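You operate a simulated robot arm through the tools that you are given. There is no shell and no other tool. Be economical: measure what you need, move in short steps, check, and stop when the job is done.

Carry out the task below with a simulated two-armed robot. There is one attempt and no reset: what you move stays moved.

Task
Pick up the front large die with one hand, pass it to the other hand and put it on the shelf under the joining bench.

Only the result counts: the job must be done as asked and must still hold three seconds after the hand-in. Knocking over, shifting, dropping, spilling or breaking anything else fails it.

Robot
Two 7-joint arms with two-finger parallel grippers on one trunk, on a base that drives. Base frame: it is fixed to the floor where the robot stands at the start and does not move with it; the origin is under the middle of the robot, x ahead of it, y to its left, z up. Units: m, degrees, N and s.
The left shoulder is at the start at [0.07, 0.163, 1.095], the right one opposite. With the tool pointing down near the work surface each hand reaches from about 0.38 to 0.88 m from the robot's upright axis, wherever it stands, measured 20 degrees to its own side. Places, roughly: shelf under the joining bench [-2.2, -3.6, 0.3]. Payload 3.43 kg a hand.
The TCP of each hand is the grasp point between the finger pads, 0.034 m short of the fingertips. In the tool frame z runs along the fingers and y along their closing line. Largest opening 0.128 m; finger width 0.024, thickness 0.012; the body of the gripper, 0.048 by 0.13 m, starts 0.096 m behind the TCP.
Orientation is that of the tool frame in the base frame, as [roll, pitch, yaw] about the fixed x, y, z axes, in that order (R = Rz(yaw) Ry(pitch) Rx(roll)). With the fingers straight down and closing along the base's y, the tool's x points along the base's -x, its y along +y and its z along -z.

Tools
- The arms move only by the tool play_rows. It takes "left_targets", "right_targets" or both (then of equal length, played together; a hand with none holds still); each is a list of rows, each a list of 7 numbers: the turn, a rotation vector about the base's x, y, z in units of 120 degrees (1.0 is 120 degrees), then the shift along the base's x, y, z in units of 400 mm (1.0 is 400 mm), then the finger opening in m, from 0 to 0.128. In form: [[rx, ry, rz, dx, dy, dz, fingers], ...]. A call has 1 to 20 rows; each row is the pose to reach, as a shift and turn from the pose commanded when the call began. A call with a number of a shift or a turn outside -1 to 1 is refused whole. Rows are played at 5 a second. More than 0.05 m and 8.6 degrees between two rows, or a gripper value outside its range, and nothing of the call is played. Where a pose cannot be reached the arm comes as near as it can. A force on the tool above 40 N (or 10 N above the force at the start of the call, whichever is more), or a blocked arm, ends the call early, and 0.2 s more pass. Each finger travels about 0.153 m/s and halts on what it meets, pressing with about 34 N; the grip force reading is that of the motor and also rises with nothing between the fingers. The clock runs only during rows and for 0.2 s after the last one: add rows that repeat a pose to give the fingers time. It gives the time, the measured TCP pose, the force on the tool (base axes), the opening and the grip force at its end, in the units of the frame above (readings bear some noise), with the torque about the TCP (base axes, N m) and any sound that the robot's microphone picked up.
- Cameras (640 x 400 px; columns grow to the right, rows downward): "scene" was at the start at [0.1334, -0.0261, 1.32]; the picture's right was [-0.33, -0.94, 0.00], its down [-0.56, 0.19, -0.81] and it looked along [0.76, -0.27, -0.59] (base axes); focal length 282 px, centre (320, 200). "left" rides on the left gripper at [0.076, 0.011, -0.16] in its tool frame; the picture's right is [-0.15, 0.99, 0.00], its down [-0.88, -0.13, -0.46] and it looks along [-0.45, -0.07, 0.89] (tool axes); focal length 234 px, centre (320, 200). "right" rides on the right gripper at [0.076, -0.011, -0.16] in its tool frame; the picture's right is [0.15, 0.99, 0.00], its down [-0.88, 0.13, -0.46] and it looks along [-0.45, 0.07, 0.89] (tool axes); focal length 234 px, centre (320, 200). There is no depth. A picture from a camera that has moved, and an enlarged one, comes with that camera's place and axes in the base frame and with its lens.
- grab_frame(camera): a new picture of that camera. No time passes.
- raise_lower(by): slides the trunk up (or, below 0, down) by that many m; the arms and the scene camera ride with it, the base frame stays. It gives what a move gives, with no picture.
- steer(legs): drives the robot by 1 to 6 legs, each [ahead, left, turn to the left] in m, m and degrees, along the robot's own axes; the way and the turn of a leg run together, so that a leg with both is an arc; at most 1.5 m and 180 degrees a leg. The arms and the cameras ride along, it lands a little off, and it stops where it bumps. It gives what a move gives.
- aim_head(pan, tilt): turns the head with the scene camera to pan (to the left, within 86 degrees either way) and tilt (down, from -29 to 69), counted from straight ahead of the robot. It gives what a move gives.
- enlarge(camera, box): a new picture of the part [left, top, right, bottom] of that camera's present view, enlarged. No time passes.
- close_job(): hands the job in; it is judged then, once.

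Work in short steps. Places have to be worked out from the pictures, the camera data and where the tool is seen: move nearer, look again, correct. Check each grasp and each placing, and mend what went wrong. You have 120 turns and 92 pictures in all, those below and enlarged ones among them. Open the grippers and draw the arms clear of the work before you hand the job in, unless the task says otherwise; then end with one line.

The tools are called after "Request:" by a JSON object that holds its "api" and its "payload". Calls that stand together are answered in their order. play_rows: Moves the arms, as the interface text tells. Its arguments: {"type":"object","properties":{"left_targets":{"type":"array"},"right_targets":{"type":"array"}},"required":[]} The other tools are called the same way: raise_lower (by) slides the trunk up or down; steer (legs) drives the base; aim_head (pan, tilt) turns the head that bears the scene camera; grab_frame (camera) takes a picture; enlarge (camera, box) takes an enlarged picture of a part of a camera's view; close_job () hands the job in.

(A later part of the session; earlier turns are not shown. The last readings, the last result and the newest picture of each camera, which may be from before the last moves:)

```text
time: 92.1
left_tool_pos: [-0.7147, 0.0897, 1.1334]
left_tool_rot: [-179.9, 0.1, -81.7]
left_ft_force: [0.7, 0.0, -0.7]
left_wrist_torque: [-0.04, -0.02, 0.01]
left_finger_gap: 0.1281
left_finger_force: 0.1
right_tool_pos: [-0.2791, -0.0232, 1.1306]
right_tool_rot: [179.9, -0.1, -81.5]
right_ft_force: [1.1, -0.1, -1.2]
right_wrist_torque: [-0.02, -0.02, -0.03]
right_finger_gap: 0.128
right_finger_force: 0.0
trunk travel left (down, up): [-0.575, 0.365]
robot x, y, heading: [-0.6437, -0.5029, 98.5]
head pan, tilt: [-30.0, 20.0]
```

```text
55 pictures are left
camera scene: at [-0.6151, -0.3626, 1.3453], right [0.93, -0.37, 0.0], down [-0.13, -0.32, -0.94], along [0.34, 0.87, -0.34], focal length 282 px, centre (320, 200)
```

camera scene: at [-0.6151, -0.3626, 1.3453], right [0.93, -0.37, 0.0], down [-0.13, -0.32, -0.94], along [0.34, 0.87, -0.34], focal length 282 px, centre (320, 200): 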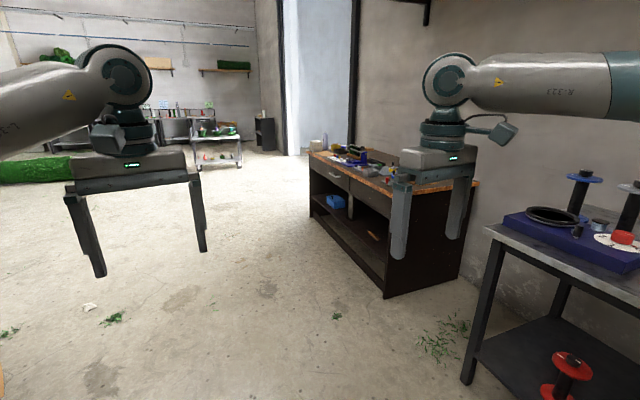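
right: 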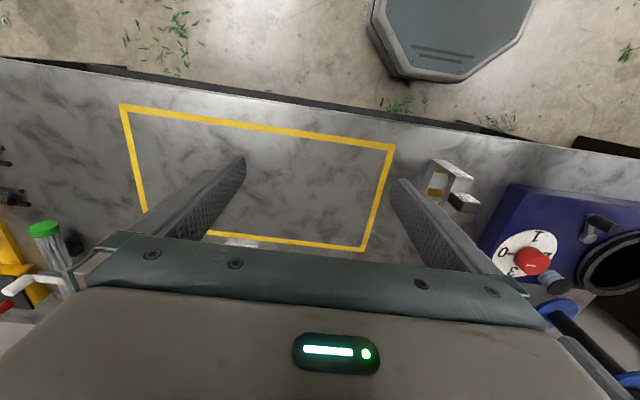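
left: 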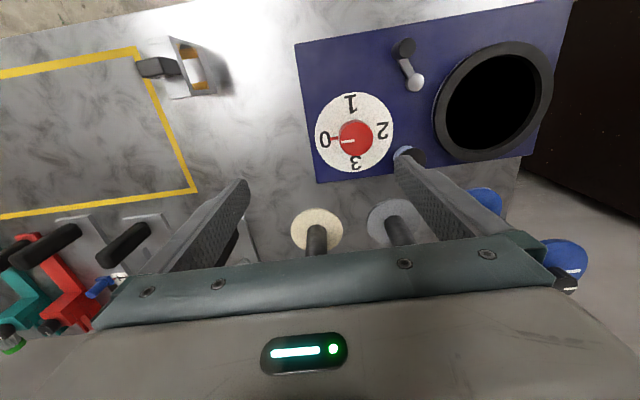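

The base touched the tray table on the left. I move right, straighten, and continue to the brown bench.

Request:
{"api": "steer", "payload": {"legs": [[0, -0.35, 0], [0, 0, -8], [1.2, 0, 0]]}}

Request:
{"api": "aim_head", "payload": {"pan": -50, "tilt": 30}}

Request:
{"api": "grab_frame", "payload": {"camera": "scene"}}

```text
time: 100.6
left_tool_pos: [-0.2967, 1.3341, 1.1345]
left_tool_rot: [-179.9, 0.1, -90.1]
left_ft_force: [-0.3, 0.0, -1.0]
left_wrist_torque: [0.0, 0.02, 0.01]
left_finger_gap: 0.1279
left_finger_force: 0.1
right_tool_pos: [0.1184, 1.1566, 1.1297]
right_tool_rot: [180.0, -0.1, -89.9]
right_ft_force: [-0.6, -0.2, -1.0]
right_wrist_torque: [-0.02, -0.01, -0.01]
right_finger_gap: 0.1279
right_finger_force: 0.0
trunk travel left (down, up): [-0.575, 0.365]
robot x, y, heading: [-0.3133, 0.7397, 90.0]
head pan, tilt: [-30.0, 20.0]
```

```text
time: 101.4
left_tool_pos: [-0.2969, 1.3324, 1.1338]
left_tool_rot: [-180.0, 0.2, -90.2]
left_ft_force: [0.3, -0.2, -0.1]
left_wrist_torque: [0.0, -0.04, -0.01]
left_finger_gap: 0.128
left_finger_force: 0.0
right_tool_pos: [0.118, 1.1577, 1.1307]
right_tool_rot: [179.9, 0.0, -89.9]
right_ft_force: [0.4, -0.3, -1.0]
right_wrist_torque: [0.0, -0.02, -0.01]
right_finger_gap: 0.1278
right_finger_force: 0.0
trunk travel left (down, up): [-0.575, 0.365]
robot x, y, heading: [-0.312, 0.7362, 90.1]
head pan, tilt: [-50.0, 30.0]
```

```text
54 pictures are left
camera scene: at [-0.2413, 0.8484, 1.3294], right [0.64, -0.76, 0.0], down [-0.38, -0.32, -0.87], along [0.66, 0.56, -0.5], focal length 282 px, centre (320, 200)
```

scene: 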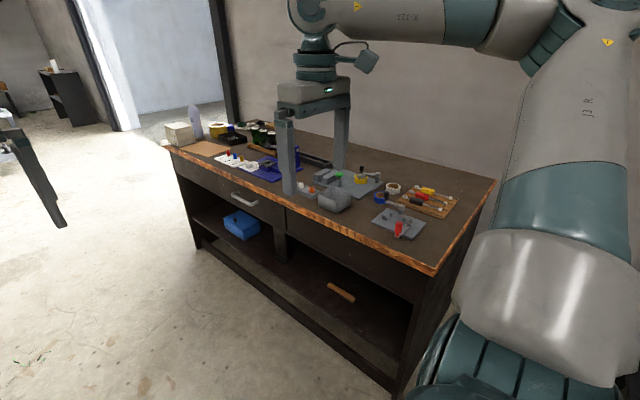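

Request:
{"api": "enlarge", "payload": {"camera": "scene", "box": [330, 140, 490, 260]}}

Request:
{"api": "enlarge", "payload": {"camera": "scene", "box": [160, 100, 350, 220]}}

```text
3.33 times, centred on (410, 200) of scene
camera zoom: at [-0.2413, 0.8484, 1.3294], right [0.64, -0.76, 0.0], down [-0.38, -0.32, -0.87], along [0.66, 0.56, -0.5], focal length 941 px, centre (20, 200)
```

zoom: 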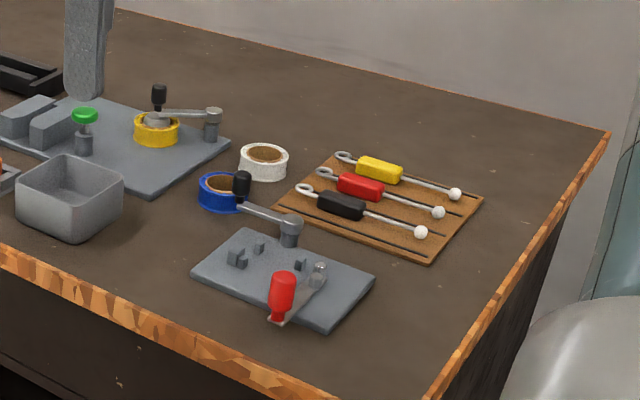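

```text
3.33 times, centred on (255, 160) of scene
camera zoom: at [-0.2413, 0.8484, 1.3294], right [0.64, -0.76, 0.0], down [-0.38, -0.32, -0.87], along [0.66, 0.56, -0.5], focal length 941 px, centre (537, 333)
```

zoom: 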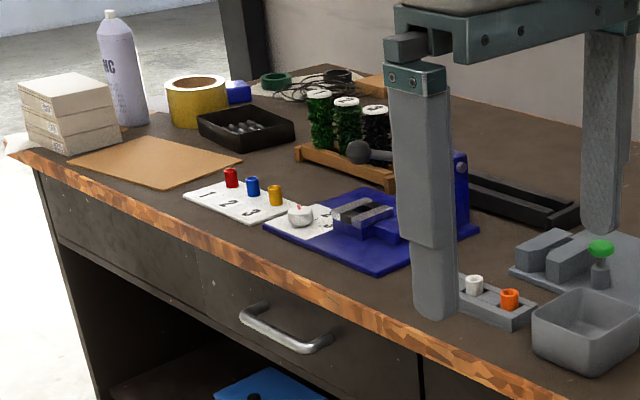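

Nothing die-like here yet. I look at the far stations ahead from this spot.

Request:
{"api": "aim_head", "payload": {"pan": 20, "tilt": 10}}

Request:
{"api": "enlarge", "payload": {"camera": "scene", "box": [120, 80, 560, 260]}}

Request:
{"api": "aim_head", "payload": {"pan": 80, "tilt": 10}}

Request:
{"api": "grab_frame", "payload": {"camera": "scene"}}

```text
time: 102.8
left_tool_pos: [-0.2975, 1.334, 1.1329]
left_tool_rot: [180.0, 0.2, -90.0]
left_ft_force: [-0.3, 0.2, 0.1]
left_wrist_torque: [-0.02, 0.02, 0.01]
left_finger_gap: 0.1281
left_finger_force: 0.1
right_tool_pos: [0.1187, 1.1576, 1.1312]
right_tool_rot: [-179.9, 0.0, -89.8]
right_ft_force: [0.1, -0.1, 0.7]
right_wrist_torque: [0.0, 0.03, -0.01]
right_finger_gap: 0.128
right_finger_force: 0.1
trunk travel left (down, up): [-0.575, 0.365]
robot x, y, heading: [-0.3095, 0.7384, 90.2]
head pan, tilt: [20.0, 10.0]
```

```text
1.45 times, centred on (340, 170) of scene
camera zoom: at [-0.3422, 0.8776, 1.3617], right [0.94, 0.34, 0.0], down [0.06, -0.16, -0.98], along [-0.34, 0.93, -0.17], focal length 411 px, centre (291, 244)
```

zoom: 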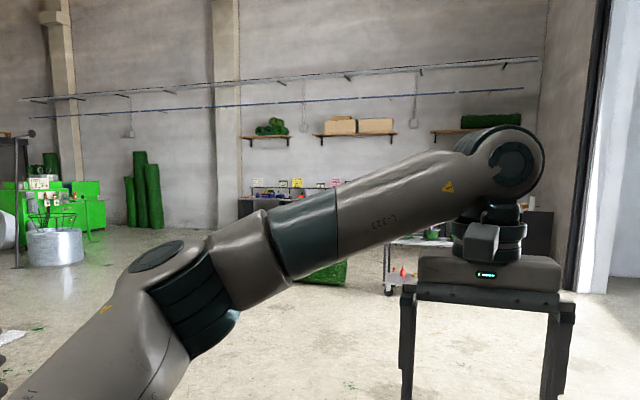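

```text
time: 104.1
left_tool_pos: [-0.2962, 1.3323, 1.1327]
left_tool_rot: [-180.0, 0.1, -90.1]
left_ft_force: [0.0, -0.3, 0.1]
left_wrist_torque: [0.01, 0.02, 0.03]
left_finger_gap: 0.128
left_finger_force: 0.0
right_tool_pos: [0.1188, 1.157, 1.1315]
right_tool_rot: [-179.9, 0.0, -89.9]
right_ft_force: [-0.2, -0.1, -0.5]
right_wrist_torque: [-0.03, -0.03, 0.02]
right_finger_gap: 0.1279
right_finger_force: 0.1
trunk travel left (down, up): [-0.575, 0.365]
robot x, y, heading: [-0.3106, 0.7376, 90.0]
head pan, tilt: [80.0, 10.0]
```

```text
50 pictures are left
camera scene: at [-0.402, 0.8063, 1.3617], right [0.17, 0.98, 0.0], down [0.17, -0.03, -0.98], along [-0.97, 0.17, -0.17], focal length 282 px, centre (320, 200)
```

scene: 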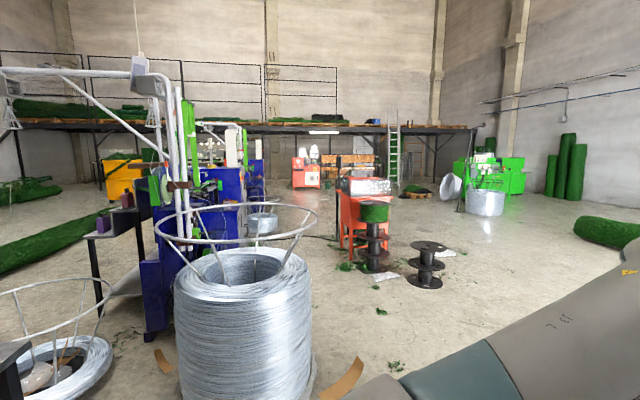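

The start bench remains the most likely source, so I go back to it, this time before its right half, and inspect the objects closely.

Request:
{"api": "steer", "payload": {"legs": [[-1.15, 0, 0], [0, 0, -90]]}}

Request:
{"api": "aim_head", "payload": {"pan": -20, "tilt": 25}}

Request:
{"api": "grab_frame", "payload": {"camera": "scene"}}

```text
time: 113.8
left_tool_pos: [0.2837, -0.4386, 1.1335]
left_tool_rot: [180.0, 0.2, 178.3]
left_ft_force: [-0.2, -0.3, -0.5]
left_wrist_torque: [0.02, 0.0, -0.01]
left_finger_gap: 0.1283
left_finger_force: 0.1
right_tool_pos: [0.0959, -0.8495, 1.1303]
right_tool_rot: [179.9, 0.0, 178.5]
right_ft_force: [0.5, 0.1, 0.4]
right_wrist_torque: [0.0, 0.0, 0.0]
right_finger_gap: 0.1279
right_finger_force: 0.1
trunk travel left (down, up): [-0.575, 0.365]
robot x, y, heading: [-0.3129, -0.406, -1.5]
head pan, tilt: [80.0, 10.0]
```

```text
time: 115.6
left_tool_pos: [0.2846, -0.438, 1.1324]
left_tool_rot: [180.0, 0.2, 178.3]
left_ft_force: [0.0, -0.6, -0.7]
left_wrist_torque: [-0.01, 0.01, 0.03]
left_finger_gap: 0.128
left_finger_force: 0.0
right_tool_pos: [0.0949, -0.8494, 1.1304]
right_tool_rot: [-180.0, 0.0, 178.6]
right_ft_force: [0.4, 0.5, -0.1]
right_wrist_torque: [0.0, 0.01, 0.02]
right_finger_gap: 0.1281
right_finger_force: 0.1
trunk travel left (down, up): [-0.575, 0.365]
robot x, y, heading: [-0.3117, -0.4098, -1.4]
head pan, tilt: [-20.0, 25.0]
```

```text
49 pictures are left
camera scene: at [-0.1754, -0.4412, 1.3374], right [-0.37, -0.93, 0.0], down [-0.39, 0.15, -0.91], along [0.84, -0.33, -0.42], focal length 282 px, centre (320, 200)
```

scene: 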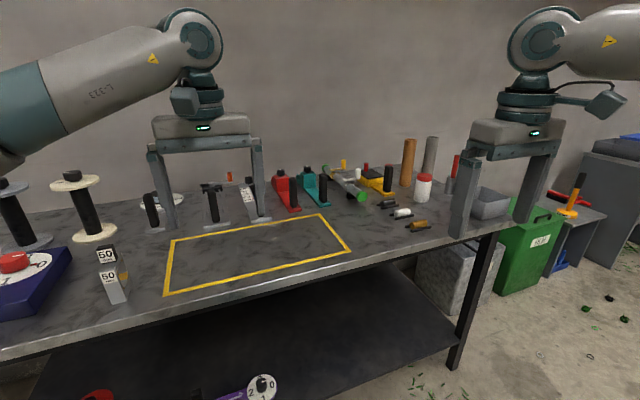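

Request:
{"api": "enlarge", "payload": {"camera": "scene", "box": [320, 130, 520, 245]}}

Request:
{"api": "enlarge", "payload": {"camera": "scene", "box": [140, 150, 360, 240]}}

Request:
{"api": "enlarge", "payload": {"camera": "scene", "box": [520, 120, 640, 260]}}

Request:
{"api": "enlarge", "payload": {"camera": "left", "box": [160, 0, 640, 300]}}

```text
3.20 times, centred on (420, 188) of scene
camera zoom: at [-0.1754, -0.4412, 1.3374], right [-0.37, -0.93, 0.0], down [-0.39, 0.15, -0.91], along [0.84, -0.33, -0.42], focal length 903 px, centre (0, 240)
```

zoom: 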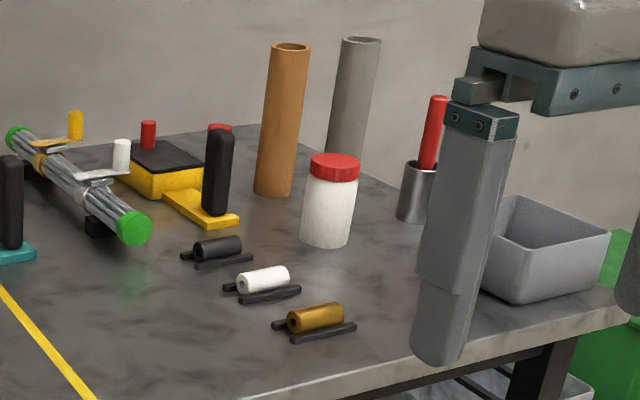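

```text
2.91 times, centred on (250, 195) of scene
camera zoom: at [-0.1754, -0.4412, 1.3374], right [-0.37, -0.93, 0.0], down [-0.39, 0.15, -0.91], along [0.84, -0.33, -0.42], focal length 821 px, centre (524, 214)
```

zoom: 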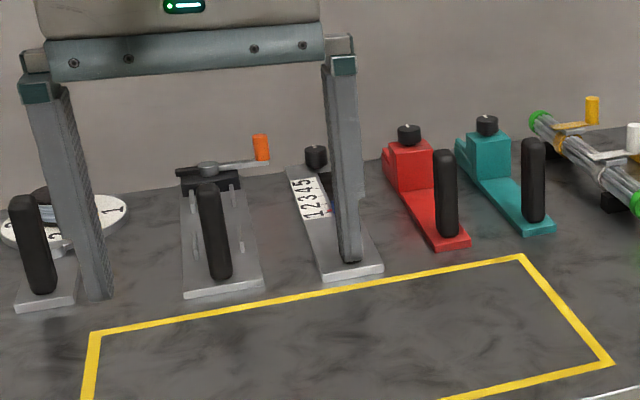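

```text
2.86 times, centred on (580, 190) of scene
camera zoom: at [-0.1754, -0.4412, 1.3374], right [-0.37, -0.93, 0.0], down [-0.39, 0.15, -0.91], along [0.84, -0.33, -0.42], focal length 807 px, centre (-423, 229)
```

zoom: 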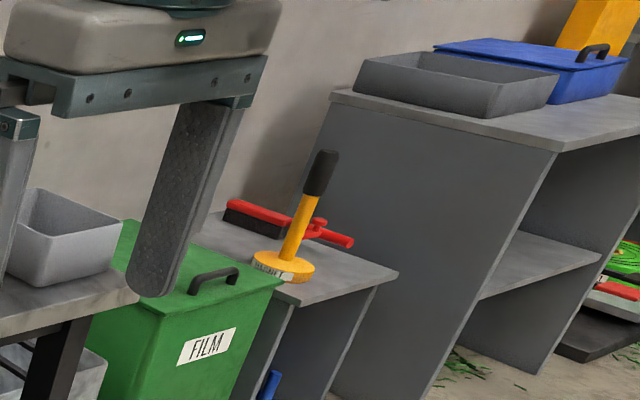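

```text
1.33 times, centred on (400, 150) of left
camera zoom: at [0.2082, -0.4248, 1.2922], right [0.18, 0.98, 0.0], down [0.88, -0.16, 0.46], along [0.45, -0.08, -0.89], focal length 312 px, centre (213, 267)
```

zoom: 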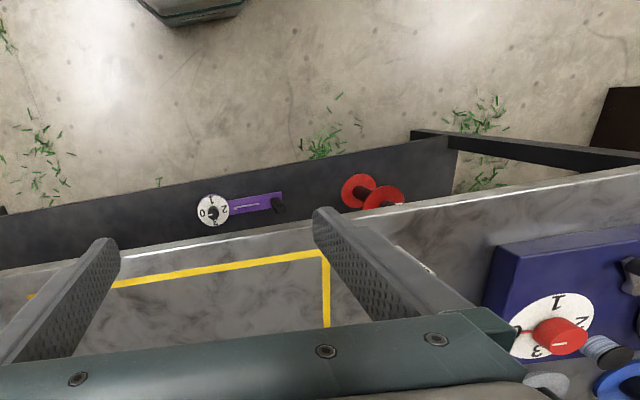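

The shelving to the right of this bench holds board-like pieces with coloured grips that could be cutting dies. I drive in front of it.

Request:
{"api": "steer", "payload": {"legs": [[-0.2, 0, 0], [0, -1.5, 0], [0, -0.5, 0]]}}

Request:
{"api": "aim_head", "payload": {"pan": 0, "tilt": 25}}

Request:
{"api": "grab_frame", "payload": {"camera": "scene"}}

```text
time: 126.9
left_tool_pos: [0.0284, -2.4641, 1.1341]
left_tool_rot: [-179.9, 0.1, 178.6]
left_ft_force: [0.7, 0.2, -0.9]
left_wrist_torque: [0.0, 0.03, -0.02]
left_finger_gap: 0.1281
left_finger_force: 0.0
right_tool_pos: [-0.1561, -2.8742, 1.1309]
right_tool_rot: [180.0, 0.0, 178.7]
right_ft_force: [0.4, 0.0, -0.1]
right_wrist_torque: [0.03, 0.01, 0.03]
right_finger_gap: 0.128
right_finger_force: 0.2
trunk travel left (down, up): [-0.575, 0.365]
robot x, y, heading: [-0.5659, -2.4363, -1.2]
head pan, tilt: [-20.0, 25.0]
```

```text
time: 127.7
left_tool_pos: [0.0293, -2.4624, 1.1331]
left_tool_rot: [-179.9, 0.2, 178.6]
left_ft_force: [-0.5, -0.4, -0.3]
left_wrist_torque: [0.03, -0.01, 0.0]
left_finger_gap: 0.1282
left_finger_force: 0.0
right_tool_pos: [-0.157, -2.8752, 1.1309]
right_tool_rot: [-179.9, -0.1, 178.7]
right_ft_force: [-1.1, 0.2, 0.1]
right_wrist_torque: [0.01, 0.0, -0.01]
right_finger_gap: 0.1281
right_finger_force: 0.1
trunk travel left (down, up): [-0.575, 0.365]
robot x, y, heading: [-0.5676, -2.438, -1.4]
head pan, tilt: [0.0, 25.0]
```

```text
44 pictures are left
camera scene: at [-0.4232, -2.4353, 1.3374], right [-0.02, -1.0, 0.0], down [-0.42, 0.01, -0.91], along [0.91, -0.02, -0.42], focal length 282 px, centre (320, 200)
```

scene: 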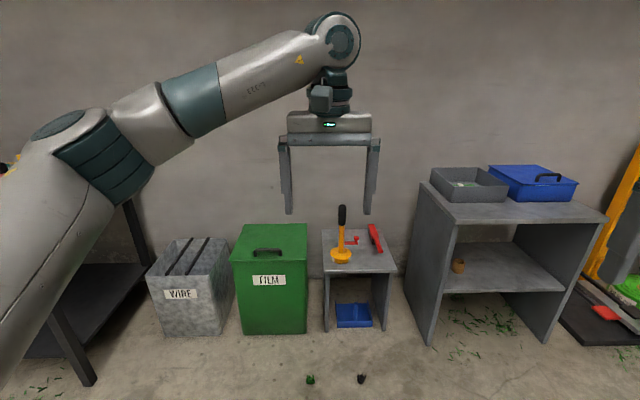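

Only scrap bins and storage here. I turn around to inspect the blue bench next to the joining bench.

Request:
{"api": "aim_head", "payload": {"pan": -50, "tilt": 25}}

Request:
{"api": "grab_frame", "payload": {"camera": "scene"}}

Request:
{"api": "steer", "payload": {"legs": [[0, 0, 178], [0.5, 0, 0]]}}

Request:
{"api": "aim_head", "payload": {"pan": 0, "tilt": 30}}

Request:
{"api": "grab_frame", "payload": {"camera": "scene"}}

```text
time: 128.9
left_tool_pos: [0.0294, -2.464, 1.1334]
left_tool_rot: [-180.0, 0.1, 178.5]
left_ft_force: [0.1, -0.3, -0.5]
left_wrist_torque: [0.0, -0.02, 0.01]
left_finger_gap: 0.1279
left_finger_force: 0.0
right_tool_pos: [-0.1562, -2.8742, 1.1301]
right_tool_rot: [180.0, 0.0, 178.8]
right_ft_force: [-0.2, 1.2, 0.1]
right_wrist_torque: [0.02, 0.0, 0.0]
right_finger_gap: 0.1279
right_finger_force: 0.0
trunk travel left (down, up): [-0.575, 0.365]
robot x, y, heading: [-0.5664, -2.4338, -1.3]
head pan, tilt: [-50.0, 25.0]
```

```text
43 pictures are left
camera scene: at [-0.4577, -2.5053, 1.3374], right [-0.78, -0.63, 0.0], down [-0.26, 0.33, -0.91], along [0.57, -0.71, -0.42], focal length 282 px, centre (320, 200)
```

scene: 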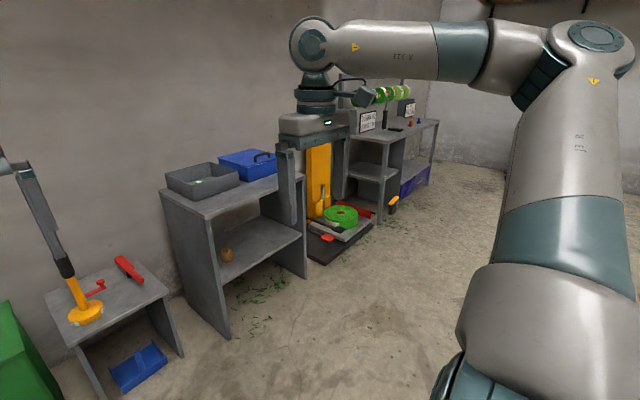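

```text
time: 139.1
left_tool_pos: [-1.6578, -2.3469, 1.1325]
left_tool_rot: [180.0, 0.1, -4.1]
left_ft_force: [0.2, 0.0, 0.2]
left_wrist_torque: [0.02, 0.0, -0.02]
left_finger_gap: 0.128
left_finger_force: 0.1
right_tool_pos: [-1.4542, -1.944, 1.1309]
right_tool_rot: [180.0, 0.0, -3.7]
right_ft_force: [0.0, 0.0, 0.4]
right_wrist_torque: [0.04, -0.02, -0.01]
right_finger_gap: 0.1281
right_finger_force: 0.0
trunk travel left (down, up): [-0.575, 0.365]
robot x, y, heading: [-1.0657, -2.4035, 176.1]
head pan, tilt: [-50.0, 25.0]
```

```text
time: 140.3
left_tool_pos: [-1.6573, -2.3476, 1.1333]
left_tool_rot: [179.9, 0.2, -4.0]
left_ft_force: [-0.3, -0.2, 0.8]
left_wrist_torque: [0.0, 0.0, 0.02]
left_finger_gap: 0.1279
left_finger_force: 0.0
right_tool_pos: [-1.4537, -1.9439, 1.1313]
right_tool_rot: [179.9, 0.1, -3.8]
right_ft_force: [0.4, -0.7, -0.6]
right_wrist_torque: [-0.01, 0.02, -0.03]
right_finger_gap: 0.1282
right_finger_force: 0.0
trunk travel left (down, up): [-0.575, 0.365]
robot x, y, heading: [-1.0643, -2.3995, 176.1]
head pan, tilt: [0.0, 30.0]
```

```text
42 pictures are left
camera scene: at [-1.204, -2.3887, 1.3294], right [0.07, 1.0, 0.0], down [0.5, -0.03, -0.87], along [-0.86, 0.06, -0.5], focal length 282 px, centre (320, 200)
```

scene: 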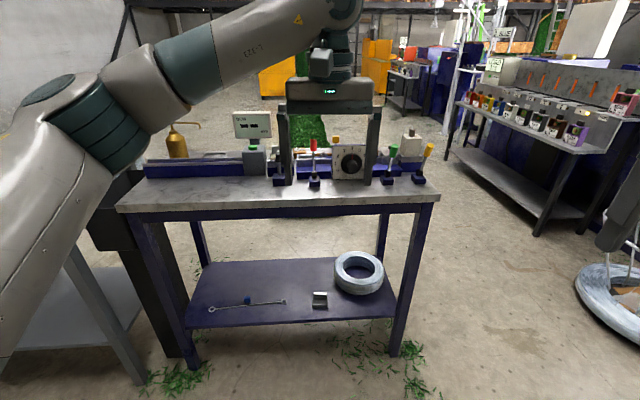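

Only a wire straightener here. I check the corner bench at the back wall, which had labelled pieces on it.

Request:
{"api": "enlarge", "payload": {"camera": "scene", "box": [120, 100, 450, 320]}}

Request:
{"api": "steer", "payload": {"legs": [[-0.5, 0, 0], [0, 1.5, 0], [0, 0, 105]]}}

Request:
{"api": "aim_head", "payload": {"pan": 20, "tilt": 20}}

Request:
{"api": "grab_frame", "payload": {"camera": "scene"}}

```text
1.82 times, centred on (285, 210) of scene
camera zoom: at [-1.204, -2.3887, 1.3294], right [0.07, 1.0, 0.0], down [0.5, -0.03, -0.87], along [-0.86, 0.06, -0.5], focal length 513 px, centre (384, 182)
```

zoom: 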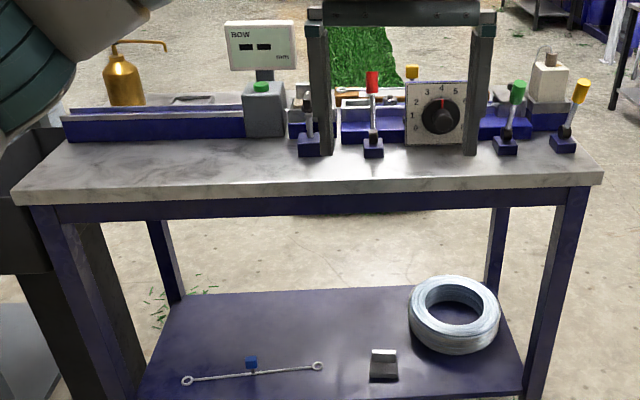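

```text
time: 154.6
left_tool_pos: [-0.5792, -4.5196, 1.1331]
left_tool_rot: [-179.9, 0.2, 100.5]
left_ft_force: [-0.2, -0.6, -0.5]
left_wrist_torque: [-0.03, -0.01, 0.01]
left_finger_gap: 0.128
left_finger_force: 0.1
right_tool_pos: [-1.0206, -4.4245, 1.1297]
right_tool_rot: [-179.9, -0.1, 100.8]
right_ft_force: [-0.5, 0.8, -0.2]
right_wrist_torque: [-0.03, 0.03, 0.01]
right_finger_gap: 0.1281
right_finger_force: 0.1
trunk travel left (down, up): [-0.575, 0.365]
robot x, y, heading: [-0.6756, -3.9283, -79.4]
head pan, tilt: [0.0, 30.0]
```

```text
time: 155.4
left_tool_pos: [-0.5802, -4.5197, 1.1332]
left_tool_rot: [-180.0, 0.2, 100.5]
left_ft_force: [-1.0, -0.6, 0.4]
left_wrist_torque: [0.01, -0.03, 0.02]
left_finger_gap: 0.1281
left_finger_force: 0.1
right_tool_pos: [-1.021, -4.4232, 1.1296]
right_tool_rot: [180.0, 0.0, 100.8]
right_ft_force: [1.0, 0.1, 0.0]
right_wrist_torque: [0.0, 0.0, 0.02]
right_finger_gap: 0.1282
right_finger_force: 0.0
trunk travel left (down, up): [-0.575, 0.365]
robot x, y, heading: [-0.6802, -3.9306, -79.4]
head pan, tilt: [20.0, 20.0]
```

```text
40 pictures are left
camera scene: at [-0.6184, -4.058, 1.3454], right [-0.86, -0.51, 0.0], down [-0.17, 0.29, -0.94], along [0.48, -0.81, -0.34], focal length 282 px, centre (320, 200)
```

scene: 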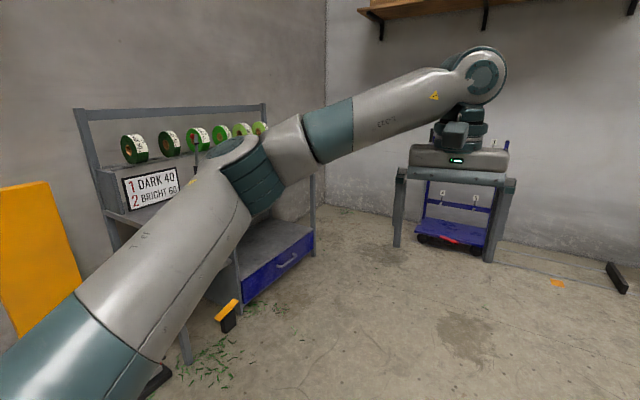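

Only film rolls here. I return to the joining bench for a close look at its press and everything around it.

Request:
{"api": "steer", "payload": {"legs": [[-0.35, 0, 0], [0, 0, -100], [0.45, 0, 0]]}}

Request:
{"api": "raise_lower", "payload": {"by": 0.3}}

Request:
{"api": "aim_head", "payload": {"pan": 0, "tilt": 42}}

Request:
{"api": "grab_frame", "payload": {"camera": "scene"}}

Request:
{"api": "grab_frame", "payload": {"camera": "left"}}

```text
time: 164.2
left_tool_pos: [-1.7819, -3.5676, 1.1336]
left_tool_rot: [-179.9, 0.2, -0.6]
left_ft_force: [-0.3, 0.1, -0.1]
left_wrist_torque: [0.01, -0.02, 0.02]
left_finger_gap: 0.1279
left_finger_force: 0.0
right_tool_pos: [-1.6031, -3.1542, 1.1304]
right_tool_rot: [-179.9, -0.1, -0.4]
right_ft_force: [-0.4, 0.4, -0.1]
right_wrist_torque: [0.03, 0.0, -0.06]
right_finger_gap: 0.128
right_finger_force: 0.0
trunk travel left (down, up): [-0.575, 0.365]
robot x, y, heading: [-1.1878, -3.5861, 179.4]
head pan, tilt: [20.0, 20.0]
```

```text
time: 167.2
left_tool_pos: [-1.7829, -3.5675, 1.4338]
left_tool_rot: [-180.0, 0.2, -0.6]
left_ft_force: [-0.5, 0.0, 0.1]
left_wrist_torque: [0.03, 0.01, 0.02]
left_finger_gap: 0.1277
left_finger_force: 0.1
right_tool_pos: [-1.6023, -3.1539, 1.4302]
right_tool_rot: [180.0, 0.0, -0.4]
right_ft_force: [-0.4, -0.5, 0.1]
right_wrist_torque: [0.0, 0.03, -0.05]
right_finger_gap: 0.1278
right_finger_force: 0.1
trunk travel left (down, up): [-0.875, 0.065]
robot x, y, heading: [-1.1836, -3.5871, 179.4]
head pan, tilt: [20.0, 20.0]
```

```text
time: 168.1
left_tool_pos: [-1.7832, -3.5688, 1.4339]
left_tool_rot: [180.0, 0.3, -0.6]
left_ft_force: [0.0, -0.1, 0.3]
left_wrist_torque: [0.01, 0.01, -0.01]
left_finger_gap: 0.128
left_finger_force: 0.0
right_tool_pos: [-1.6031, -3.1532, 1.4312]
right_tool_rot: [180.0, 0.0, -0.4]
right_ft_force: [-0.5, 0.8, 0.2]
right_wrist_torque: [-0.02, -0.03, -0.03]
right_finger_gap: 0.128
right_finger_force: 0.0
trunk travel left (down, up): [-0.875, 0.065]
robot x, y, heading: [-1.1865, -3.5853, 179.5]
head pan, tilt: [0.0, 42.0]
```

```text
39 pictures are left
camera scene: at [-1.3203, -3.583, 1.6112], right [0.01, 1.0, 0.0], down [0.67, -0.01, -0.74], along [-0.74, 0.01, -0.67], focal length 282 px, centre (320, 200)
```

scene: 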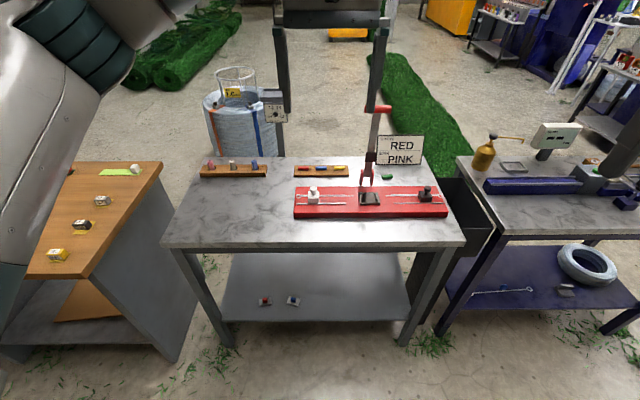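

```text
38 pictures are left
camera left: at [-1.7059, -3.5784, 1.5924], right [-0.16, -0.99, 0.0], down [-0.88, 0.14, 0.46], along [-0.45, 0.07, -0.89], focal length 234 px, centre (320, 200)
```

left: 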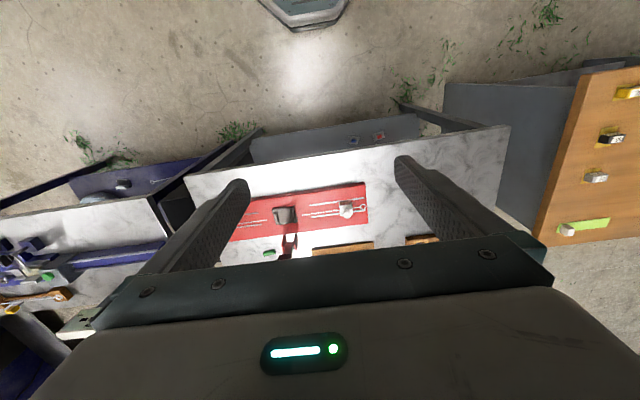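

Request:
{"api": "enlarge", "payload": {"camera": "scene", "box": [190, 140, 460, 250]}}

Request:
{"api": "enlarge", "payload": {"camera": "scene", "box": [240, 280, 320, 320]}}

```text
2.37 times, centred on (325, 195) of scene
camera zoom: at [-1.3203, -3.583, 1.6112], right [0.01, 1.0, 0.0], down [0.67, -0.01, -0.74], along [-0.74, 0.01, -0.67], focal length 669 px, centre (308, 212)
```

zoom: 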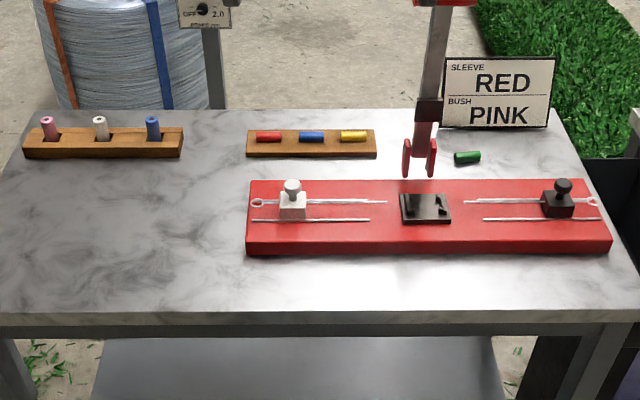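

```text
8.00 times, centred on (280, 300) of scene
camera zoom: at [-1.3203, -3.583, 1.6112], right [0.01, 1.0, 0.0], down [0.67, -0.01, -0.74], along [-0.74, 0.01, -0.67], focal length 2258 px, centre (640, -600)
```

zoom: 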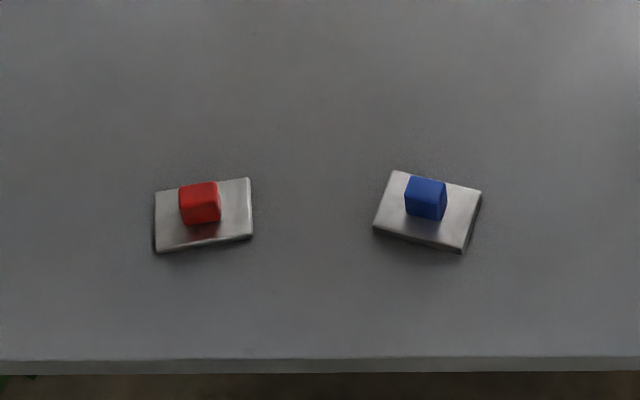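

The shelf holds two small plates with coloured cubes: these look like press dies, so "large dies" may be similar pieces elsewhere. I drive back in the aisle and check the machine area and the far stations with zoom.

Request:
{"api": "steer", "payload": {"legs": [[-0.85, 0, 0], [0, 0, -89.5], [1.5, 0, 0], [0.7, 0, 0]]}}

Request:
{"api": "aim_head", "payload": {"pan": 75, "tilt": 15}}

Request:
{"api": "enlarge", "payload": {"camera": "scene", "box": [120, 80, 520, 300]}}

```text
time: 187.0
left_tool_pos: [-0.3076, -0.7807, 1.4349]
left_tool_rot: [180.0, 0.2, -90.2]
left_ft_force: [-0.3, -0.3, -0.2]
left_wrist_torque: [0.0, 0.0, 0.0]
left_finger_gap: 0.1282
left_finger_force: 0.1
right_tool_pos: [0.1072, -0.958, 1.4316]
right_tool_rot: [180.0, 0.1, -90.0]
right_ft_force: [-0.3, 0.2, 0.1]
right_wrist_torque: [-0.01, -0.01, -0.02]
right_finger_gap: 0.1279
right_finger_force: 0.1
trunk travel left (down, up): [-0.875, 0.065]
robot x, y, heading: [-0.3216, -1.3754, 89.9]
head pan, tilt: [0.0, 42.0]
```

```text
time: 188.5
left_tool_pos: [-0.308, -0.7793, 1.4334]
left_tool_rot: [-179.9, 0.2, -90.2]
left_ft_force: [0.1, 0.7, -0.4]
left_wrist_torque: [-0.01, 0.0, 0.0]
left_finger_gap: 0.1279
left_finger_force: 0.1
right_tool_pos: [0.1064, -0.9557, 1.4296]
right_tool_rot: [180.0, 0.0, -90.0]
right_ft_force: [0.1, 0.4, 1.1]
right_wrist_torque: [0.0, -0.02, -0.01]
right_finger_gap: 0.1281
right_finger_force: 0.1
trunk travel left (down, up): [-0.875, 0.065]
robot x, y, heading: [-0.3243, -1.3763, 90.0]
head pan, tilt: [75.0, 15.0]
```

```text
1.60 times, centred on (320, 190) of scene
camera zoom: at [-0.4135, -1.2978, 1.6536], right [0.26, 0.97, 0.0], down [0.25, -0.07, -0.97], along [-0.93, 0.25, -0.26], focal length 452 px, centre (320, 216)
```

zoom: 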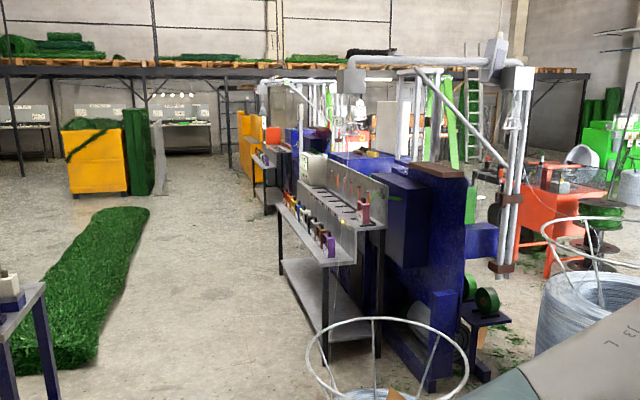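

I continue to the +y end and zoom in on the far benches and cart there.

Request:
{"api": "steer", "payload": {"legs": [[1.5, 0, 0], [1.5, 0, 0]]}}

Request:
{"api": "aim_head", "payload": {"pan": 8, "tilt": 15}}

Request:
{"api": "grab_frame", "payload": {"camera": "scene"}}

```text
time: 202.9
left_tool_pos: [-0.2972, 2.2053, 1.4342]
left_tool_rot: [-180.0, 0.2, -91.5]
left_ft_force: [-0.4, 0.0, -0.2]
left_wrist_torque: [0.0, 0.02, 0.04]
left_finger_gap: 0.128
left_finger_force: 0.0
right_tool_pos: [0.1131, 2.0196, 1.4306]
right_tool_rot: [-180.0, 0.1, -91.2]
right_ft_force: [0.0, 0.4, -0.4]
right_wrist_torque: [0.01, 0.0, 0.0]
right_finger_gap: 0.1279
right_finger_force: 0.1
trunk travel left (down, up): [-0.875, 0.065]
robot x, y, heading: [-0.3258, 1.6063, 88.7]
head pan, tilt: [75.0, 15.0]
```

```text
time: 204.3
left_tool_pos: [-0.2977, 2.2054, 1.4337]
left_tool_rot: [-179.8, 0.2, -91.4]
left_ft_force: [-0.2, -0.2, -0.2]
left_wrist_torque: [0.01, -0.01, 0.01]
left_finger_gap: 0.1278
left_finger_force: 0.1
right_tool_pos: [0.1142, 2.0204, 1.4312]
right_tool_rot: [179.9, -0.1, -91.2]
right_ft_force: [0.1, 0.4, -1.1]
right_wrist_torque: [0.0, 0.0, -0.02]
right_finger_gap: 0.1279
right_finger_force: 0.1
trunk travel left (down, up): [-0.875, 0.065]
robot x, y, heading: [-0.3255, 1.6085, 88.5]
head pan, tilt: [8.0, 15.0]
```

```text
34 pictures are left
camera scene: at [-0.335, 1.7562, 1.6536], right [0.99, 0.12, 0.0], down [0.03, -0.26, -0.97], along [-0.11, 0.96, -0.26], focal length 282 px, centre (320, 200)
```

scene: 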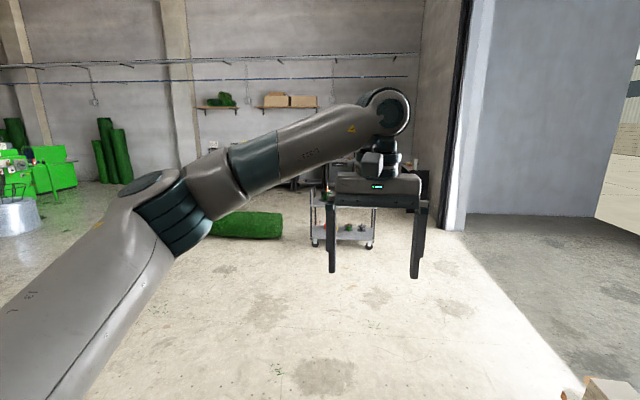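

Request:
{"api": "steer", "payload": {"legs": [[0.8, 0, 30]]}}

Request:
{"api": "aim_head", "payload": {"pan": -30, "tilt": 12}}

Request:
{"api": "enlarge", "payload": {"camera": "scene", "box": [160, 100, 480, 300]}}

```text
time: 208.6
left_tool_pos: [-0.8027, 2.9158, 1.4335]
left_tool_rot: [-179.9, 0.2, -60.5]
left_ft_force: [-0.6, 0.5, 0.8]
left_wrist_torque: [0.02, 0.05, 0.02]
left_finger_gap: 0.1281
left_finger_force: 0.1
right_tool_pos: [-0.3565, 2.9676, 1.4308]
right_tool_rot: [-180.0, 0.2, -60.3]
right_ft_force: [0.0, 0.3, -0.7]
right_wrist_torque: [-0.01, 0.04, 0.01]
right_finger_gap: 0.1279
right_finger_force: 0.1
trunk travel left (down, up): [-0.875, 0.065]
robot x, y, heading: [-0.5211, 2.3891, 119.5]
head pan, tilt: [8.0, 15.0]
```

```text
time: 209.7
left_tool_pos: [-0.8048, 2.9175, 1.4338]
left_tool_rot: [-180.0, 0.3, -60.5]
left_ft_force: [0.3, 0.0, 1.0]
left_wrist_torque: [0.01, 0.01, 0.01]
left_finger_gap: 0.1283
left_finger_force: 0.1
right_tool_pos: [-0.3574, 2.9694, 1.4303]
right_tool_rot: [180.0, 0.0, -60.3]
right_ft_force: [0.4, -0.8, -0.1]
right_wrist_torque: [0.01, -0.05, 0.02]
right_finger_gap: 0.1281
right_finger_force: 0.1
trunk travel left (down, up): [-0.875, 0.065]
robot x, y, heading: [-0.5195, 2.3964, 119.6]
head pan, tilt: [-30.0, 12.0]
```

```text
2.00 times, centred on (320, 200) of scene
camera zoom: at [-0.547, 2.5315, 1.6585], right [1.0, -0.01, 0.0], down [0.0, -0.21, -0.98], along [0.01, 0.98, -0.21], focal length 565 px, centre (320, 200)
```

zoom: 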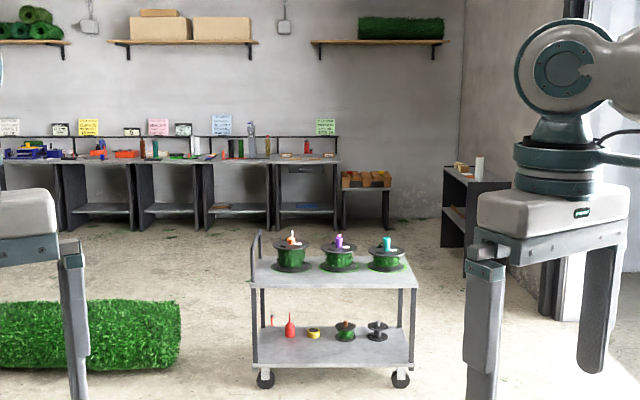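

Request:
{"api": "enlarge", "payload": {"camera": "scene", "box": [160, 155, 250, 215]}}

Request:
{"api": "enlarge", "payload": {"camera": "scene", "box": [240, 155, 360, 235]}}

```text
6.67 times, centred on (205, 185) of scene
camera zoom: at [-0.547, 2.5315, 1.6585], right [1.0, -0.01, 0.0], down [0.0, -0.21, -0.98], along [0.01, 0.98, -0.21], focal length 1882 px, centre (1087, 300)
```

zoom: 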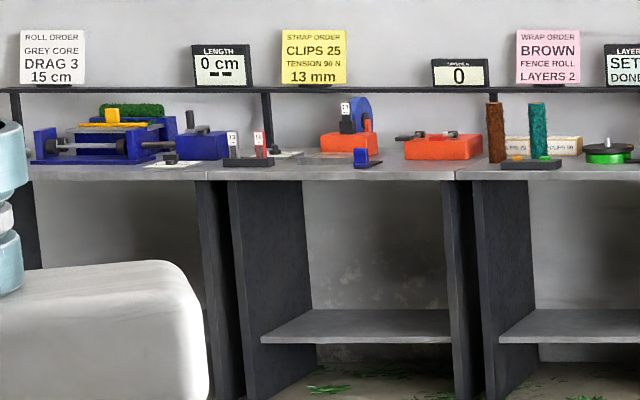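

```text
5.00 times, centred on (300, 195) of scene
camera zoom: at [-0.547, 2.5315, 1.6585], right [1.0, -0.01, 0.0], down [0.0, -0.21, -0.98], along [0.01, 0.98, -0.21], focal length 1412 px, centre (420, 225)
```

zoom: 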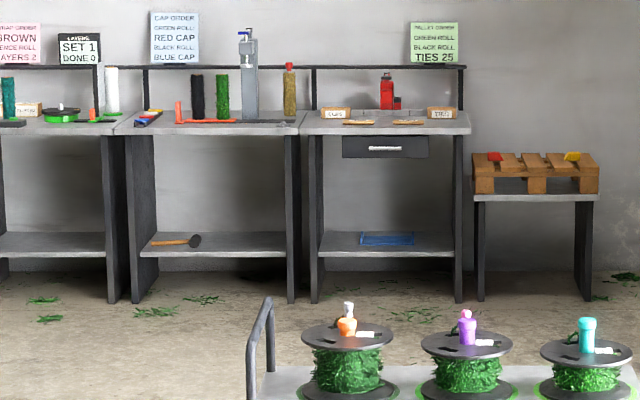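

No dies there. The "50 mm" block's octagonal brass-lined opening does look like a die; before deciding I check the tray table behind the start position for a second one.

Request:
{"api": "steer", "payload": {"legs": [[0, 0, 60], [-0.25, 0, 0], [0, 1.5, 0], [0, 0.7, 0]]}}

Request:
{"api": "aim_head", "payload": {"pan": 0, "tilt": 35}}

Request:
{"api": "grab_frame", "payload": {"camera": "scene"}}

```text
time: 224.7
left_tool_pos: [-0.8723, 0.176, 1.4328]
left_tool_rot: [-179.9, 0.2, 0.6]
left_ft_force: [0.3, 0.3, 0.4]
left_wrist_torque: [-0.01, 0.01, 0.0]
left_finger_gap: 0.1279
left_finger_force: 0.1
right_tool_pos: [-0.7021, 0.5936, 1.4303]
right_tool_rot: [179.9, 0.1, 0.9]
right_ft_force: [-1.1, 0.5, 0.0]
right_wrist_torque: [0.0, 0.06, 0.02]
right_finger_gap: 0.1278
right_finger_force: 0.1
trunk travel left (down, up): [-0.875, 0.065]
robot x, y, heading: [-0.2775, 0.1659, -179.3]
head pan, tilt: [-30.0, 12.0]
```

```text
time: 225.6
left_tool_pos: [-0.8732, 0.1747, 1.4339]
left_tool_rot: [-179.9, 0.3, 0.6]
left_ft_force: [1.6, 0.0, -0.5]
left_wrist_torque: [0.0, -0.03, 0.01]
left_finger_gap: 0.1282
left_finger_force: 0.1
right_tool_pos: [-0.703, 0.5905, 1.4309]
right_tool_rot: [180.0, 0.1, 0.9]
right_ft_force: [0.0, -0.2, -0.7]
right_wrist_torque: [-0.02, 0.04, 0.01]
right_finger_gap: 0.128
right_finger_force: 0.1
trunk travel left (down, up): [-0.875, 0.065]
robot x, y, heading: [-0.2773, 0.1685, -179.3]
head pan, tilt: [0.0, 35.0]
```

```text
30 pictures are left
camera scene: at [-0.4147, 0.1686, 1.6217], right [-0.01, 1.0, 0.0], down [0.57, 0.01, -0.82], along [-0.82, -0.01, -0.57], focal length 282 px, centre (320, 200)
```

scene: 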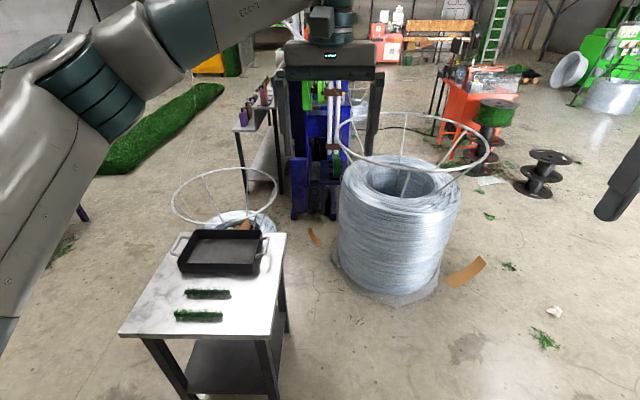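

The table holds only the tray and garlands. I zoom at the orange machines and far stations from here as a last check.

Request:
{"api": "enlarge", "payload": {"camera": "scene", "box": [340, 0, 600, 180]}}

Request:
{"api": "aim_head", "payload": {"pan": 0, "tilt": 15}}

Request:
{"api": "enlarge", "payload": {"camera": "scene", "box": [380, 100, 580, 230]}}

```text
2.22 times, centred on (470, 90) of scene
camera zoom: at [-0.4147, 0.1686, 1.6217], right [-0.01, 1.0, 0.0], down [0.57, 0.01, -0.82], along [-0.82, -0.01, -0.57], focal length 627 px, centre (-13, 444)
```

zoom: 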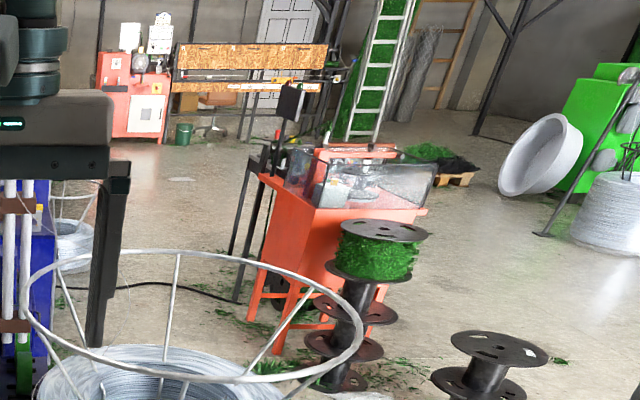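

```text
time: 226.4
left_tool_pos: [-0.8735, 0.1742, 1.434]
left_tool_rot: [180.0, 0.2, 0.6]
left_ft_force: [-0.2, -0.7, -0.6]
left_wrist_torque: [0.02, 0.03, 0.01]
left_finger_gap: 0.1281
left_finger_force: 0.2
right_tool_pos: [-0.7021, 0.592, 1.4297]
right_tool_rot: [180.0, -0.1, 0.9]
right_ft_force: [-0.7, 0.2, -0.4]
right_wrist_torque: [-0.01, -0.02, 0.0]
right_finger_gap: 0.1281
right_finger_force: 0.1
trunk travel left (down, up): [-0.875, 0.065]
robot x, y, heading: [-0.2733, 0.1637, -179.1]
head pan, tilt: [0.0, 15.0]
```

```text
3.08 times, centred on (480, 165) of scene
camera zoom: at [-0.4201, 0.1691, 1.6535], right [-0.01, 1.0, 0.0], down [0.26, 0.0, -0.97], along [-0.97, -0.01, -0.26], focal length 869 px, centre (-172, 308)
```

zoom: 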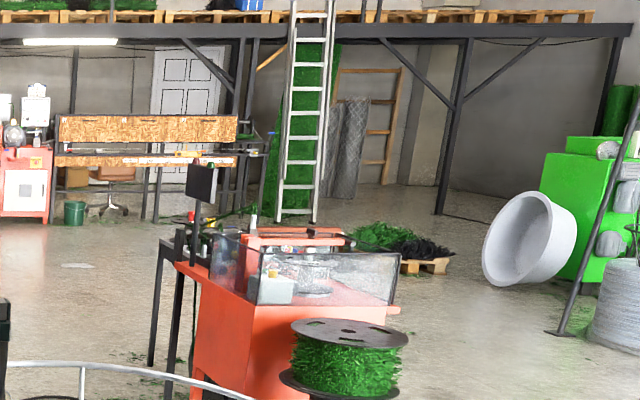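

I'll take the "50 mm" block (octagonal brass-lined opening, frontmost on the start bench) as the die. I turn back to the bench, lower the trunk to working height, and approach.

Request:
{"api": "steer", "payload": {"legs": [[0, 0, 179], [0.1, -0.3, 0]]}}

Request:
{"api": "raise_lower", "payload": {"by": -0.2}}

Request:
{"api": "aim_head", "payload": {"pan": 0, "tilt": 35}}

Request:
{"api": "grab_frame", "payload": {"camera": "scene"}}

```text
time: 235.8
left_tool_pos: [0.4099, -0.1618, 1.4342]
left_tool_rot: [-179.8, 0.2, 178.3]
left_ft_force: [0.8, 0.2, 0.2]
left_wrist_torque: [-0.02, -0.03, -0.01]
left_finger_gap: 0.1279
left_finger_force: 0.1
right_tool_pos: [0.2228, -0.5729, 1.4321]
right_tool_rot: [-179.8, 0.1, 178.6]
right_ft_force: [0.3, 0.4, 0.0]
right_wrist_torque: [-0.03, -0.01, -0.04]
right_finger_gap: 0.1282
right_finger_force: 0.1
trunk travel left (down, up): [-0.875, 0.065]
robot x, y, heading: [-0.1854, -0.1334, -1.4]
head pan, tilt: [0.0, 15.0]
```

```text
time: 238.0
left_tool_pos: [0.4097, -0.1648, 1.234]
left_tool_rot: [-179.9, 0.2, 178.4]
left_ft_force: [1.2, 1.1, -0.6]
left_wrist_torque: [0.0, -0.04, 0.01]
left_finger_gap: 0.1278
left_finger_force: 0.0
right_tool_pos: [0.224, -0.5747, 1.2315]
right_tool_rot: [-180.0, 0.0, 178.6]
right_ft_force: [0.2, 0.2, 0.5]
right_wrist_torque: [-0.01, 0.02, 0.0]
right_finger_gap: 0.1278
right_finger_force: 0.1
trunk travel left (down, up): [-0.675, 0.265]
robot x, y, heading: [-0.1844, -0.1311, -1.5]
head pan, tilt: [0.0, 15.0]
```

```text
time: 238.8
left_tool_pos: [0.4111, -0.1654, 1.2343]
left_tool_rot: [-179.9, 0.2, 178.4]
left_ft_force: [0.6, -0.5, -0.5]
left_wrist_torque: [0.02, 0.0, 0.0]
left_finger_gap: 0.1282
left_finger_force: 0.0
right_tool_pos: [0.2217, -0.5753, 1.2314]
right_tool_rot: [180.0, -0.1, 178.7]
right_ft_force: [-0.6, -0.1, 0.7]
right_wrist_torque: [-0.01, 0.0, 0.0]
right_finger_gap: 0.1278
right_finger_force: 0.2
trunk travel left (down, up): [-0.675, 0.265]
robot x, y, heading: [-0.1853, -0.1351, -1.4]
head pan, tilt: [0.0, 35.0]
```

```text
27 pictures are left
camera scene: at [-0.0454, -0.1351, 1.4217], right [-0.03, -1.0, 0.0], down [-0.57, 0.02, -0.82], along [0.82, -0.02, -0.57], focal length 282 px, centre (320, 200)
```

scene: 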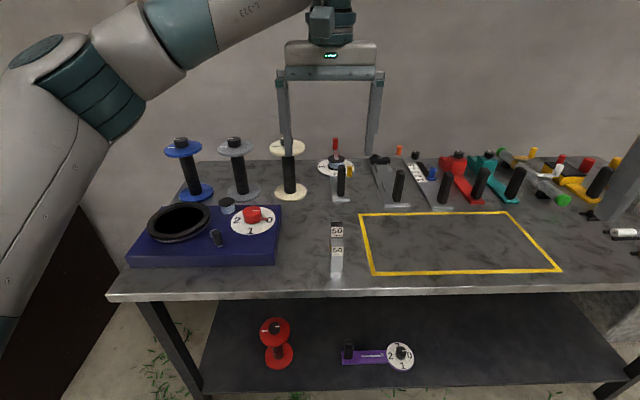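

The block is in front of the left hand. I zoom on it from the head and the left hand camera to measure it.

Request:
{"api": "enlarge", "payload": {"camera": "scene", "box": [300, 210, 380, 290]}}

Request:
{"api": "grab_frame", "payload": {"camera": "left"}}

```text
5.00 times, centred on (340, 250) of scene
camera zoom: at [-0.0454, -0.1351, 1.4217], right [-0.03, -1.0, 0.0], down [-0.57, 0.02, -0.82], along [0.82, -0.02, -0.57], focal length 1412 px, centre (220, -50)
```

zoom: 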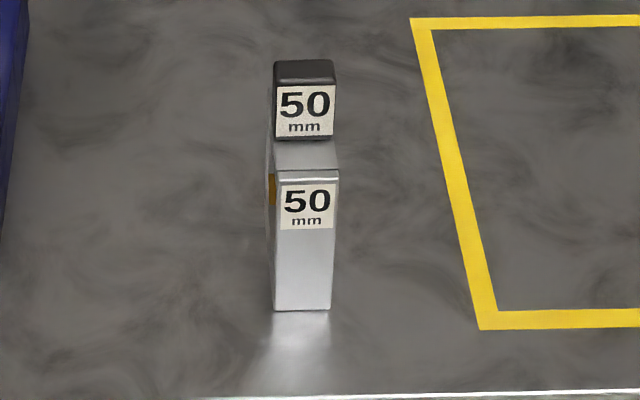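

```text
25 pictures are left
camera left: at [0.3356, -0.1504, 1.3926], right [0.18, 0.98, 0.0], down [0.87, -0.16, 0.46], along [0.45, -0.08, -0.89], focal length 234 px, centre (320, 200)
```

left: 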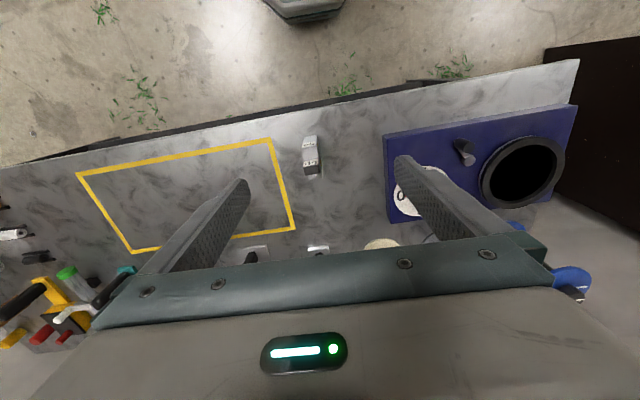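

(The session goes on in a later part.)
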